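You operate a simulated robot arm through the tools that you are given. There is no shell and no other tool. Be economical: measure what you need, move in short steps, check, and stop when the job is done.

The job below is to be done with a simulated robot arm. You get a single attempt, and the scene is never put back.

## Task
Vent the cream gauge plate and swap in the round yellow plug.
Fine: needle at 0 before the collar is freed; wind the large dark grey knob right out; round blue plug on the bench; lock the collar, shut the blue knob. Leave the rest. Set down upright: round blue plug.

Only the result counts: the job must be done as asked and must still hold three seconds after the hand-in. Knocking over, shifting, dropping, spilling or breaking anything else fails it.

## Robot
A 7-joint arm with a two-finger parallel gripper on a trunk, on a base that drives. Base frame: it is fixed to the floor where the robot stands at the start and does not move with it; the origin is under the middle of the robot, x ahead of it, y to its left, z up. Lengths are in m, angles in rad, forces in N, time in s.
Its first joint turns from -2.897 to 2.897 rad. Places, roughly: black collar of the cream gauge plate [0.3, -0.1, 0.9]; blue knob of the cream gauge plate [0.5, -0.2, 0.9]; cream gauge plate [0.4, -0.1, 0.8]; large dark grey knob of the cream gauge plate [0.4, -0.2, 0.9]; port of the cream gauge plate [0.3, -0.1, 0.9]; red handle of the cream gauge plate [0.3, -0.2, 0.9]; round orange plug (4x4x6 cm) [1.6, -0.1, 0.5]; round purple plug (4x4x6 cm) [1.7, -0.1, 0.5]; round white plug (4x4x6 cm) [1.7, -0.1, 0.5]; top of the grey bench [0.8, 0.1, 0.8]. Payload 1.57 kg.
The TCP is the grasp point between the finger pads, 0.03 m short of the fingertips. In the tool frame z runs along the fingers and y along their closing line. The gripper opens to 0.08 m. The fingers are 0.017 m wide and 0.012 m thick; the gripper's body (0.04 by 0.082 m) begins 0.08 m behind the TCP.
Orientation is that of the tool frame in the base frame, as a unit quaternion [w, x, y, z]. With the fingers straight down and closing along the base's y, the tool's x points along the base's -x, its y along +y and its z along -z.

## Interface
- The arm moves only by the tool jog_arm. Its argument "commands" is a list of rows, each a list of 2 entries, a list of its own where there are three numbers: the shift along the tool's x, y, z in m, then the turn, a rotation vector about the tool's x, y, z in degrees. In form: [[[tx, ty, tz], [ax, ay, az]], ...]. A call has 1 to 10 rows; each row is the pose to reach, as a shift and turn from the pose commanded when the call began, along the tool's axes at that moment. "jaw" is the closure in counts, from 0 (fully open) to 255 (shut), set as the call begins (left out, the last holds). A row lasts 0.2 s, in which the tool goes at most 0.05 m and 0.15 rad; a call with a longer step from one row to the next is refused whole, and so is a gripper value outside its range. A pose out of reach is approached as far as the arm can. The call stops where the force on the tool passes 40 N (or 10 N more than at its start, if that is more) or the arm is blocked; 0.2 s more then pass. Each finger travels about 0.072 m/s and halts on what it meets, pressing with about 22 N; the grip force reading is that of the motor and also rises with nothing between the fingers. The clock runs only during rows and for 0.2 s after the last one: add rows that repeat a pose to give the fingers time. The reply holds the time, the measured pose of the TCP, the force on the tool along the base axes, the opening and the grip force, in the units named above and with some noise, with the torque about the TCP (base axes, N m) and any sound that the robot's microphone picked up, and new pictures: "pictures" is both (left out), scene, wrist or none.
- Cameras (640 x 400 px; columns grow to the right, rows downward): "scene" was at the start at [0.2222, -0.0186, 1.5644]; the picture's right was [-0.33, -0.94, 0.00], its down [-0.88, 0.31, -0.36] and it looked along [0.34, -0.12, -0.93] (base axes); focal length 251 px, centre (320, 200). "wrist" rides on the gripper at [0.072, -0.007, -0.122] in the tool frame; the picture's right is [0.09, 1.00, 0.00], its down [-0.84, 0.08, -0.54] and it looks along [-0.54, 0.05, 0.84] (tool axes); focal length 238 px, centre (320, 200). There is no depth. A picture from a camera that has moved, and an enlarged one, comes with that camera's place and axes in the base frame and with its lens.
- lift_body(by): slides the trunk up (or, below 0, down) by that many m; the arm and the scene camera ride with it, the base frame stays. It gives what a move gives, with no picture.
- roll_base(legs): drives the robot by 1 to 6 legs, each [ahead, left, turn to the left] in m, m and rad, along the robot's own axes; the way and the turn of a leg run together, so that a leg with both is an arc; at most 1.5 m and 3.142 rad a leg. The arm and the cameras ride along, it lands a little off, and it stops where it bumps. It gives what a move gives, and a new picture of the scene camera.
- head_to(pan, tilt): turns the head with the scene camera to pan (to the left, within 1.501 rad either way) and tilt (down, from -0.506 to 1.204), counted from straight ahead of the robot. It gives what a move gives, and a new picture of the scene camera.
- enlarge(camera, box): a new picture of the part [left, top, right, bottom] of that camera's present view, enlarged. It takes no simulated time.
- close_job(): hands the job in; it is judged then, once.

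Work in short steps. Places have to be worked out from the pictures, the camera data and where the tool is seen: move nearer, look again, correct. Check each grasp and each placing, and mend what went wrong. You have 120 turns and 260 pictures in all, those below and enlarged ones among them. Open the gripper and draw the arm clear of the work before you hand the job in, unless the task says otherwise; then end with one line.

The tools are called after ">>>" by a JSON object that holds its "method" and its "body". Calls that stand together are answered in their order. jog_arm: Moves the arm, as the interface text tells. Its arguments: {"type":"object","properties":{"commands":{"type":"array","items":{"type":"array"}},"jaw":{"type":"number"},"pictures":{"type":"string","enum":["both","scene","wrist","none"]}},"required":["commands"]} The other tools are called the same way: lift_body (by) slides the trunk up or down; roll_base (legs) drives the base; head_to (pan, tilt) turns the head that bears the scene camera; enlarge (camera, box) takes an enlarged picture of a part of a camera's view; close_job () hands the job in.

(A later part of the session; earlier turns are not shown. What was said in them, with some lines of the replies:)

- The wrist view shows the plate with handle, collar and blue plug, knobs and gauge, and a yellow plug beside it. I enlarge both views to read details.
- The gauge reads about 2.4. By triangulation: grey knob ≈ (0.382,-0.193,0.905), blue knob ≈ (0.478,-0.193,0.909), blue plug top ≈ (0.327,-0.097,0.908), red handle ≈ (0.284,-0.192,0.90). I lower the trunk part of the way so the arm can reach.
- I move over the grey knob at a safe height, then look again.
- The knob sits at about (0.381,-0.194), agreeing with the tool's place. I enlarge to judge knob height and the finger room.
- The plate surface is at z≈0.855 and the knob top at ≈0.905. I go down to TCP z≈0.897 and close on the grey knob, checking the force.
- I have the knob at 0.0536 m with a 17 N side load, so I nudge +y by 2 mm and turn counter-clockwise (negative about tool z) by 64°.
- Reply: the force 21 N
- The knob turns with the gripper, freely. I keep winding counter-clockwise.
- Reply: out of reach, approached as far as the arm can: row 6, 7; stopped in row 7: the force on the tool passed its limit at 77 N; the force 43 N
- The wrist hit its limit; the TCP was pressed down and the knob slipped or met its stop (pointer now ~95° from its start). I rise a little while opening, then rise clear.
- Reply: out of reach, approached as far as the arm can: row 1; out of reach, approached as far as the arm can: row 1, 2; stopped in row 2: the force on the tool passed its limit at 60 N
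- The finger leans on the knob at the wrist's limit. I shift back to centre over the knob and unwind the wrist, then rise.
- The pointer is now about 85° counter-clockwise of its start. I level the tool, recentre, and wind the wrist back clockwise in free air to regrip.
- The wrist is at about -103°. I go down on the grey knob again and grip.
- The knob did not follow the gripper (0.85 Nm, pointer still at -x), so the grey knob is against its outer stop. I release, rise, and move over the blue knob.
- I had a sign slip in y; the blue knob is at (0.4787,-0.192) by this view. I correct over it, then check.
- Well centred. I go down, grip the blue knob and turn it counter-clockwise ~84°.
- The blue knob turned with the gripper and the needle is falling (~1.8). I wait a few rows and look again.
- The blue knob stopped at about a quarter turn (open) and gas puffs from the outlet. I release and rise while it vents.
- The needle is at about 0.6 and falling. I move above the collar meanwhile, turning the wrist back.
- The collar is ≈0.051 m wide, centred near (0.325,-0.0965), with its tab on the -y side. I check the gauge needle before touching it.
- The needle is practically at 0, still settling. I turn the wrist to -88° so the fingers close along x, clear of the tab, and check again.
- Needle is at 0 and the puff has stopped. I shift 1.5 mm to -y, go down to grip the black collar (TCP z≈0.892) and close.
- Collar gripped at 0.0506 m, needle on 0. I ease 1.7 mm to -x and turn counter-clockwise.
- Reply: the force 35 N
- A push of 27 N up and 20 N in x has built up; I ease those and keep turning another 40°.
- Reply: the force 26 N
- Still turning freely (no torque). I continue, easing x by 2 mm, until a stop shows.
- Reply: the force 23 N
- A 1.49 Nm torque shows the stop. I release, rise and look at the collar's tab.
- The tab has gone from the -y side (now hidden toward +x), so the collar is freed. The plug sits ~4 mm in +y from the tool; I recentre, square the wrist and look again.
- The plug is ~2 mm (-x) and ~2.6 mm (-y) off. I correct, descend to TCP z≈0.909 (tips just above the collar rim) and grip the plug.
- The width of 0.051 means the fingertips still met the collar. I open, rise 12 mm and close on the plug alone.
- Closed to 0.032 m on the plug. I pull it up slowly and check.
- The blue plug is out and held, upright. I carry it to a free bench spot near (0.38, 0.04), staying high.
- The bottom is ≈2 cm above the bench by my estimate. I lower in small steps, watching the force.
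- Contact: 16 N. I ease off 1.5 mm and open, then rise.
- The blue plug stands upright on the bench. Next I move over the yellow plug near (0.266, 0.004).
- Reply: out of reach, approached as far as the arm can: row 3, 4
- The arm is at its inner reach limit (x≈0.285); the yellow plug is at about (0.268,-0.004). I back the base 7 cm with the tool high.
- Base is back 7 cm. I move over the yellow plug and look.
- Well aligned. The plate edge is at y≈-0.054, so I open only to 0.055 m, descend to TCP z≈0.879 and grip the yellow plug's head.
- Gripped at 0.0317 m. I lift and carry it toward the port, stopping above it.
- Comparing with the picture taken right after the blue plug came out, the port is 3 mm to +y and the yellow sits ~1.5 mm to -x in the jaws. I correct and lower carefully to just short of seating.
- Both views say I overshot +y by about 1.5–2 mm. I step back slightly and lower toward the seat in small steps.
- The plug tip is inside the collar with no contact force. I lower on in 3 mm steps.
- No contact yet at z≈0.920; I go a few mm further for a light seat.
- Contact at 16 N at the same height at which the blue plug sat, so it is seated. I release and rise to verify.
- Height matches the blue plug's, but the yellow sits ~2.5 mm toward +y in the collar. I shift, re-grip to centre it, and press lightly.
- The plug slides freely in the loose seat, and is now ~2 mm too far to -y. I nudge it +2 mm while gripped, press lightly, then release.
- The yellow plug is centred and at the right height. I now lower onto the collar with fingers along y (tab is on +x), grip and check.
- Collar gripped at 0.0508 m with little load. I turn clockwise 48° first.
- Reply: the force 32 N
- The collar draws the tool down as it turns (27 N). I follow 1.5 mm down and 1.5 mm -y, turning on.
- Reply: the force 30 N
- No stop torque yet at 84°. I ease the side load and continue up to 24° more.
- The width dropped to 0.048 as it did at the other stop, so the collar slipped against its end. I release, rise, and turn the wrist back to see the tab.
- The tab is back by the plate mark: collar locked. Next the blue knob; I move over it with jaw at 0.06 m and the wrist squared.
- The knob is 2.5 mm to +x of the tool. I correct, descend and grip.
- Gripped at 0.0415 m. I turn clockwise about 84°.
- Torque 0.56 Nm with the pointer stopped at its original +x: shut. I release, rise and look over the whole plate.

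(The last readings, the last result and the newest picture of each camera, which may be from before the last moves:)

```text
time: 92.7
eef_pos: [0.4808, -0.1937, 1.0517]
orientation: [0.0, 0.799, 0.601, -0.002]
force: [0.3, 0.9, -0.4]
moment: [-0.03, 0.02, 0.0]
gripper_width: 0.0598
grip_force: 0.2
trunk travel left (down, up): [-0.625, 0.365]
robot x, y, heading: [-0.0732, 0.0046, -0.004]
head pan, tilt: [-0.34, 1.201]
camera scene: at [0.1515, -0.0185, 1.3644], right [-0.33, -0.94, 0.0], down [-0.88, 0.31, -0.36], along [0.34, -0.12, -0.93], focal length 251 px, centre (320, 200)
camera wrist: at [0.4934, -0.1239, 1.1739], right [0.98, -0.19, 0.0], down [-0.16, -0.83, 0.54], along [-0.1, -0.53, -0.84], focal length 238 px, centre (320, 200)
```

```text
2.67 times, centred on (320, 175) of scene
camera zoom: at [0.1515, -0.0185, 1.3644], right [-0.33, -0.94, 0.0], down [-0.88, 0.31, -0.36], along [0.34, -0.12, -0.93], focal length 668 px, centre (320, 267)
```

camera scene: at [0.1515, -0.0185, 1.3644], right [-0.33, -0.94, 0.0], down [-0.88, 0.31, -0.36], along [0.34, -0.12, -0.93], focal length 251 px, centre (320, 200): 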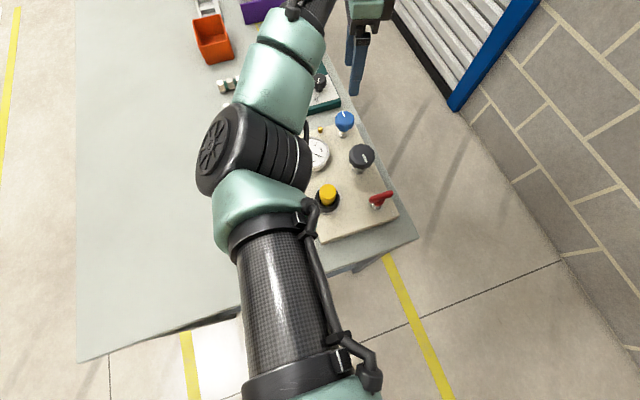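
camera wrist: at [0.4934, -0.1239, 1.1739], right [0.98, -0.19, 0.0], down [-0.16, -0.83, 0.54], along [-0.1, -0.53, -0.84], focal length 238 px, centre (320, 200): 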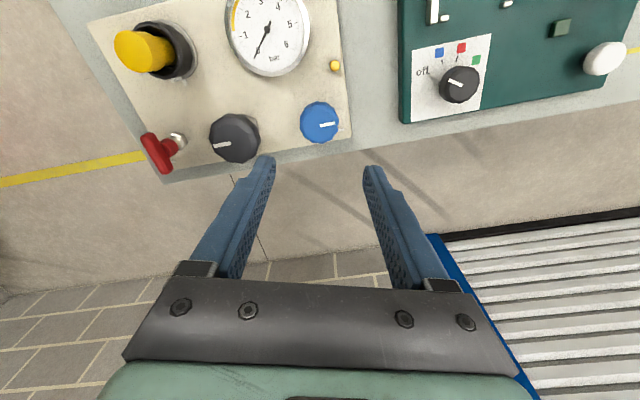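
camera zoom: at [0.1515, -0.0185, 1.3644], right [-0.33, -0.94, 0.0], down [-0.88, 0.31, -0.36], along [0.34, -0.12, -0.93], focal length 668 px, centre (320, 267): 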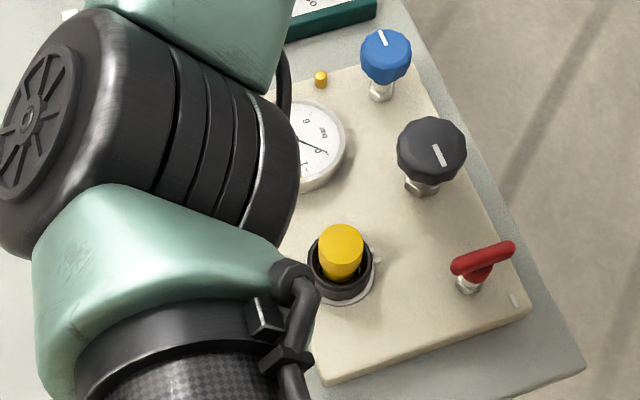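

All looks right, but when I released the grey knob I turned back 4° and its pointer may have followed. I go back to nudge it onto its stop and release without turning.

>>> {"method": "jog_arm", "body": {"commands": [[[-0.009, -0.032, 0], [0, 0, 0]], [[-0.018, -0.064, 0], [0, 0, 0]], [[-0.0266, -0.0942, 0], [0, 0, 0]], [[-0.0266, -0.0942, 0.04], [0, 0, 0]], [[-0.0266, -0.0942, 0.08], [0, 0, 0]], [[-0.0266, -0.0942, 0.08], [0, 0, 0]]], "jaw": 0, "pictures": "wrist"}}

```text
time: 94.1
eef_pos: [0.3853, -0.1945, 0.9691]
orientation: [0.0, 0.8, 0.6, -0.001]
force: [-0.6, 0.6, -0.2]
moment: [-0.02, -0.04, 0.05]
gripper_width: 0.0803
grip_force: 0.1
trunk travel left (down, up): [-0.625, 0.365]
robot x, y, heading: [-0.0706, 0.0012, -0.002]
head pan, tilt: [-0.34, 1.201]
camera wrist: at [0.3974, -0.1235, 1.0915], right [0.98, -0.19, 0.0], down [-0.16, -0.82, 0.54], along [-0.1, -0.53, -0.84], focal length 238 px, centre (320, 200)
```

wrist: 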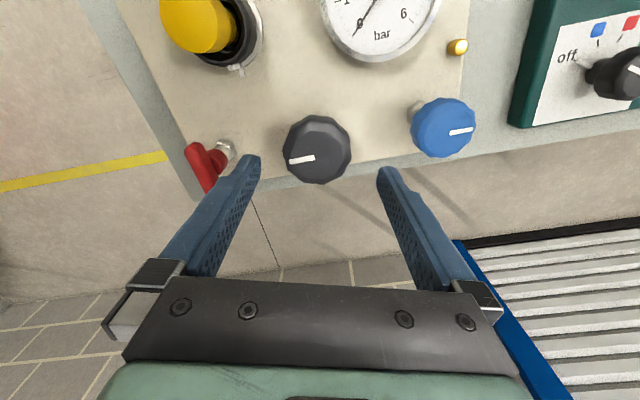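

Aligned within ~3 mm; I correct, lower, and grip the grey knob.

>>> {"method": "jog_arm", "body": {"commands": [[[0.002, -0.002, 0.035], [0, 0, 0]], [[0.002, -0.002, 0.072], [0, 0, 0]], [[0.002, -0.002, 0.072], [0, 0, 0]]], "pictures": "none"}}

>>> {"method": "jog_arm", "body": {"commands": [[[0, 0, 0], [0, 0, 0]], [[0, 0, 0], [0, 0, 0]], [[0, 0, 0], [0, 0, 0]]], "jaw": 255, "pictures": "wrist"}}

>>> {"method": "jog_arm", "body": {"commands": [[[0, 0, 0], [0, 0, -8]], [[0, 0, 0], [0, 0, -16]], [[0, 0, 0], [0, 0, -24]], [[0, 0, 0], [0, 0, -24]]], "pictures": "wrist"}}

```text
time: 94.9
eef_pos: [0.3822, -0.1897, 0.8974]
orientation: [-0.001, 0.799, 0.601, -0.002]
force: [-0.1, 0.4, 0.1]
moment: [0.0, 0.02, 0.02]
gripper_width: 0.0803
grip_force: 0.0
trunk travel left (down, up): [-0.625, 0.365]
robot x, y, heading: [-0.0698, 0.0001, 0.002]
head pan, tilt: [-0.34, 1.201]
```

```text
time: 95.7
eef_pos: [0.3832, -0.1915, 0.8975]
orientation: [0.001, 0.799, 0.601, 0.0]
force: [10.1, -3.1, -0.8]
moment: [-0.2, -0.13, 0.06]
gripper_width: 0.0535
grip_force: 44.8
trunk travel left (down, up): [-0.625, 0.365]
robot x, y, heading: [-0.0685, 0.0008, 0.002]
head pan, tilt: [-0.34, 1.201]
camera wrist: at [0.3959, -0.1193, 1.0201], right [0.98, -0.19, 0.0], down [-0.16, -0.82, 0.54], along [-0.1, -0.53, -0.84], focal length 238 px, centre (320, 200)
```

wrist: 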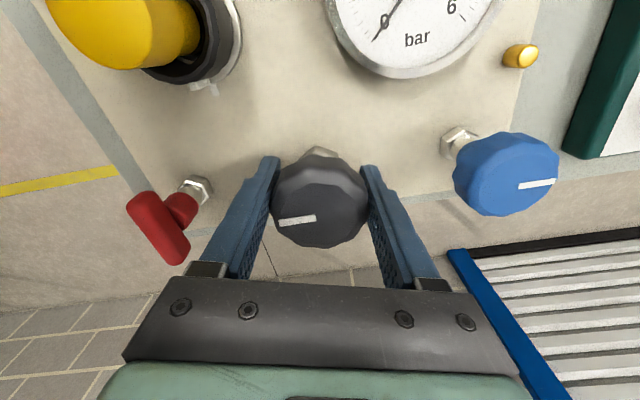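

```text
time: 96.7
eef_pos: [0.3821, -0.1912, 0.8974]
orientation: [-0.001, 0.656, 0.755, -0.001]
force: [13.3, -1.5, -1.9]
moment: [-0.19, 0.06, -0.43]
gripper_width: 0.053
grip_force: 45.3
trunk travel left (down, up): [-0.625, 0.365]
robot x, y, heading: [-0.0732, -0.003, -0.001]
head pan, tilt: [-0.34, 1.201]
camera wrist: at [0.3649, -0.1209, 1.02], right [0.97, 0.23, 0.0], down [0.19, -0.82, 0.54], along [0.12, -0.53, -0.84], focal length 238 px, centre (320, 200)
```

wrist: 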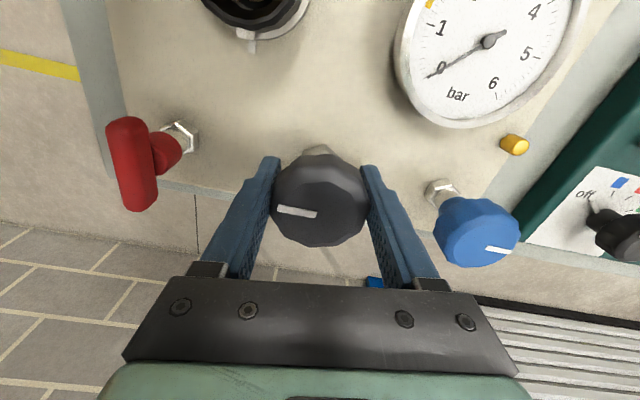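

The knob moved the last few degrees and met its stop (0.43 Nm). I open without turning and rise.

>>> {"method": "jog_arm", "body": {"commands": [[[0, 0, 0], [0, 0, 0]], [[0, 0, 0], [0, 0, 0]], [[0, 0, 0], [0, 0, 0]], [[0, 0, -0.04], [0, 0, 0]], [[0, 0, -0.08], [0, 0, 0]], [[0, 0, -0.1], [0, 0, 0]], [[0, 0, -0.1], [0, 0, 0]]], "jaw": 0, "pictures": "wrist"}}

```text
time: 98.3
eef_pos: [0.3797, -0.1883, 0.9967]
orientation: [0.0, 0.657, 0.754, -0.001]
force: [-0.6, 0.4, 0.3]
moment: [0.03, -0.02, 0.01]
gripper_width: 0.08
grip_force: 0.0
trunk travel left (down, up): [-0.625, 0.365]
robot x, y, heading: [-0.0752, -0.0005, 0.003]
head pan, tilt: [-0.34, 1.201]
camera wrist: at [0.3624, -0.1181, 1.1199], right [0.97, 0.23, 0.0], down [0.19, -0.82, 0.54], along [0.12, -0.53, -0.84], focal length 238 px, centre (320, 200)
```

wrist: 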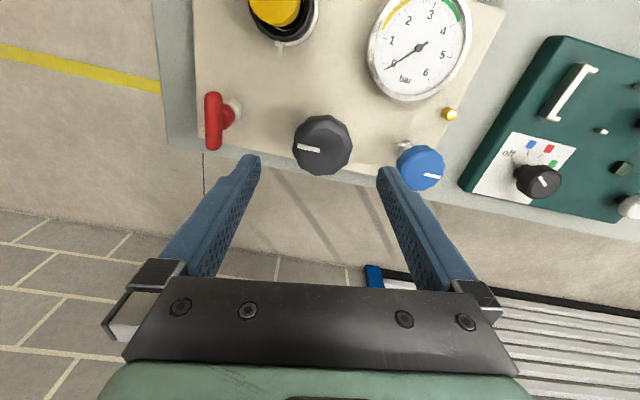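

Now the same small nudge for the blue knob (clockwise), released without turning back.

>>> {"method": "jog_arm", "body": {"commands": [[[-0.0055, 0.032, 0], [0, 0, 0]], [[-0.011, 0.064, 0], [0, 0, 0]], [[-0.0165, 0.096, 0], [0, 0, 0]], [[-0.0165, 0.096, 0.035], [0, 0, 0]], [[-0.0165, 0.096, 0.035], [0, 0, 0]]], "jaw": 64, "pictures": "wrist"}}

```text
time: 99.5
eef_pos: [0.4768, -0.1934, 0.9631]
orientation: [0.0, 0.657, 0.754, 0.0]
force: [-0.6, 0.1, -0.2]
moment: [0.01, 0.01, 0.02]
gripper_width: 0.0598
grip_force: 0.0
trunk travel left (down, up): [-0.625, 0.365]
robot x, y, heading: [-0.0692, 0.0012, 0.0]
head pan, tilt: [-0.34, 1.201]
camera wrist: at [0.4586, -0.1225, 1.0847], right [0.97, 0.23, 0.0], down [0.19, -0.82, 0.54], along [0.12, -0.53, -0.84], focal length 238 px, centre (320, 200)
```

wrist: 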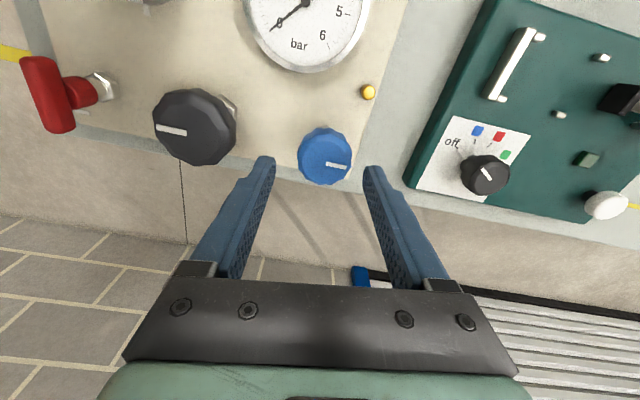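

Knob 3.5 mm along +tool-y; I correct, lower, grip, and nudge clockwise.

>>> {"method": "jog_arm", "body": {"commands": [[[0, 0.0035, 0.03], [0, 0, 0]], [[0, 0.0035, 0.063], [0, 0, 0]], [[0, 0.0035, 0.063], [0, 0, 0]]], "pictures": "none"}}

>>> {"method": "jog_arm", "body": {"commands": [[[0, 0, 0], [0, 0, 0]], [[0, 0, 0], [0, 0, 0]], [[0, 0, 0], [0, 0, 0]]], "jaw": 255, "pictures": "none"}}

>>> {"method": "jog_arm", "body": {"commands": [[[0, 0, 0], [0, 0, 6]], [[0, 0, 0], [0, 0, 12]], [[0, 0, 0], [0, 0, 16]], [[0, 0, 0], [0, 0, 16]]], "pictures": "wrist"}}

>>> {"method": "jog_arm", "body": {"commands": [[[0, 0, 0], [0, 0, 0]], [[0, 0, 0], [0, 0, 0]], [[0, 0, -0.04], [0, 0, 0]], [[0, 0, -0.08], [0, 0, 0]], [[0, 0, -0.12], [0, 0, 0]], [[0, 0, -0.12], [0, 0, 0]]], "jaw": 64, "pictures": "wrist"}}

```text
time: 100.3
eef_pos: [0.4799, -0.1914, 0.9]
orientation: [-0.001, 0.658, 0.753, -0.001]
force: [-0.6, -0.2, -0.4]
moment: [-0.03, -0.01, 0.02]
gripper_width: 0.0598
grip_force: 0.0
trunk travel left (down, up): [-0.625, 0.365]
robot x, y, heading: [-0.072, 0.0014, -0.001]
head pan, tilt: [-0.34, 1.201]
```

```text
time: 101.1
eef_pos: [0.4787, -0.1915, 0.8998]
orientation: [-0.001, 0.657, 0.754, -0.001]
force: [-0.9, 0.2, -2.7]
moment: [-0.28, -0.16, 0.04]
gripper_width: 0.0413
grip_force: 45.1
trunk travel left (down, up): [-0.625, 0.365]
robot x, y, heading: [-0.0749, -0.0002, 0.002]
head pan, tilt: [-0.34, 1.201]
```

```text
time: 102.1
eef_pos: [0.4791, -0.1925, 0.9006]
orientation: [0.001, 0.756, 0.654, -0.001]
force: [-6.7, -1.4, 3.8]
moment: [0.06, 0.18, 0.36]
gripper_width: 0.0412
grip_force: 45.2
trunk travel left (down, up): [-0.625, 0.365]
robot x, y, heading: [-0.0731, -0.0008, -0.0]
head pan, tilt: [-0.34, 1.201]
camera wrist: at [0.4825, -0.121, 1.0229], right [1.0, -0.05, 0.0], down [-0.04, -0.84, 0.54], along [-0.03, -0.54, -0.84], focal length 238 px, centre (320, 200)
```

wrist: 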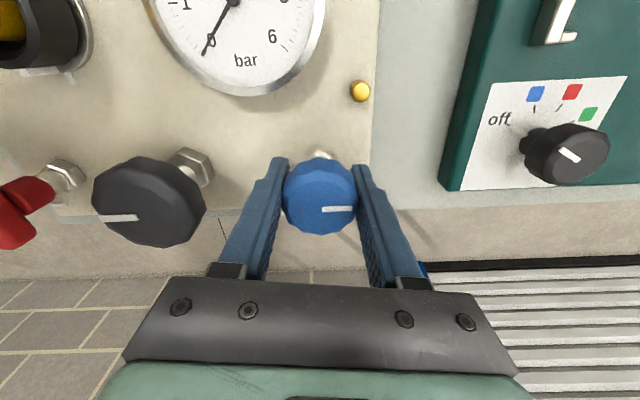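

```text
time: 103.5
eef_pos: [0.4846, -0.1944, 1.0206]
orientation: [-0.001, 0.755, 0.655, 0.0]
force: [-0.6, -0.3, -0.5]
moment: [0.0, -0.01, 0.0]
gripper_width: 0.06
grip_force: 0.1
trunk travel left (down, up): [-0.625, 0.365]
robot x, y, heading: [-0.0712, 0.0064, -0.001]
head pan, tilt: [-0.34, 1.201]
camera wrist: at [0.4861, -0.1218, 1.1431], right [1.0, -0.05, 0.0], down [-0.04, -0.84, 0.54], along [-0.03, -0.54, -0.84], focal length 238 px, centre (320, 200)
```

wrist: 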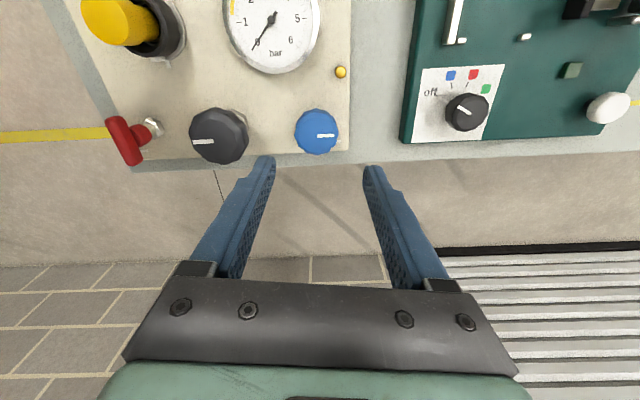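

Blue knob is firmly shut. I check the collar tab once more, then move the arm clear.

>>> {"method": "jog_arm", "body": {"commands": [[[0, -0.04, -0.02], [0, 0, 0]], [[0, -0.08, -0.03], [0, 0, 0]], [[0, -0.12, -0.04], [0, 0, 0]], [[0, -0.15, -0.05], [0, 0, 0]], [[0, -0.15, -0.05], [0, 0, 0]]], "jaw": 0}}

>>> {"method": "enlarge", "body": {"camera": "wrist", "box": [260, 0, 400, 120]}}

```text
time: 104.7
eef_pos: [0.3328, -0.1709, 1.0716]
orientation: [-0.001, 0.756, 0.655, 0.0]
force: [0.2, 0.3, 0.1]
moment: [0.0, 0.02, 0.0]
gripper_width: 0.0802
grip_force: 0.0
trunk travel left (down, up): [-0.625, 0.365]
robot x, y, heading: [-0.0718, -0.0007, -0.007]
head pan, tilt: [-0.34, 1.201]
camera scene: at [0.1516, -0.0186, 1.3643], right [-0.33, -0.94, 0.0], down [-0.88, 0.31, -0.36], along [0.34, -0.12, -0.93], focal length 251 px, centre (320, 200)
camera wrist: at [0.336, -0.0995, 1.1937], right [1.0, -0.05, 0.0], down [-0.04, -0.84, 0.54], along [-0.03, -0.54, -0.84], focal length 238 px, centre (320, 200)
```

scene: 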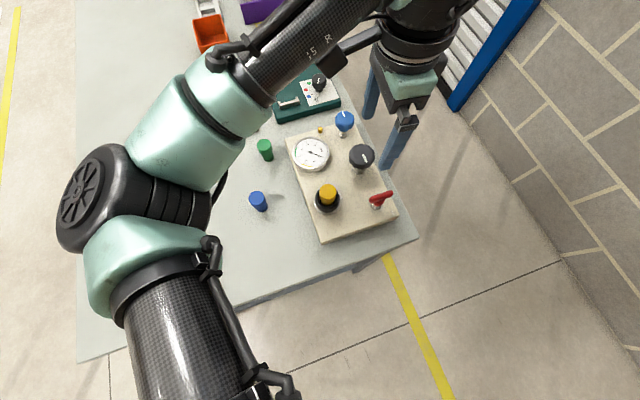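
wrist: 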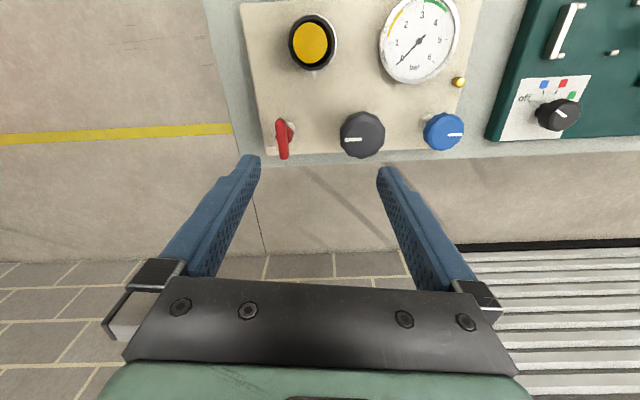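

```text
3.33 times, centred on (330, 60) of wrist
camera zoom: at [0.336, -0.0995, 1.1937], right [1.0, -0.05, 0.0], down [-0.04, -0.84, 0.54], along [-0.03, -0.54, -0.84], focal length 794 px, centre (287, 667)
```

zoom: 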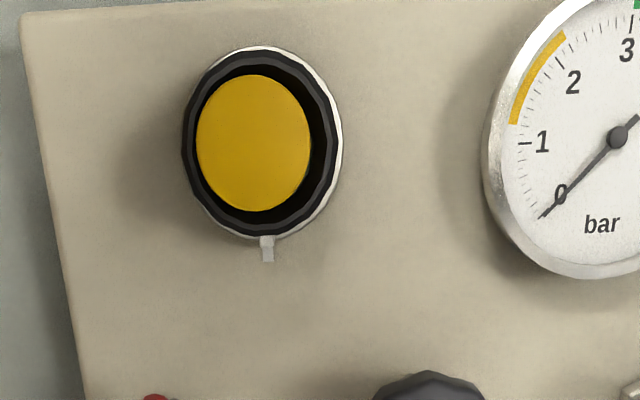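

The tab lines up with the mark, the yellow plug is seated, the needle is at 0, the blue plug stands upright on the bench and the arm is clear. I hand in.

>>> {"method": "close_job", "body": {}}

```text
The job is handed in.
```

The cream gauge plate is vented and the round yellow plug is locked in. The needle was at 0 before I freed the collar and stays there. The large dark grey knob is wound out to its stop, the blue knob is shut, and the round blue plug stands upright on the bench.
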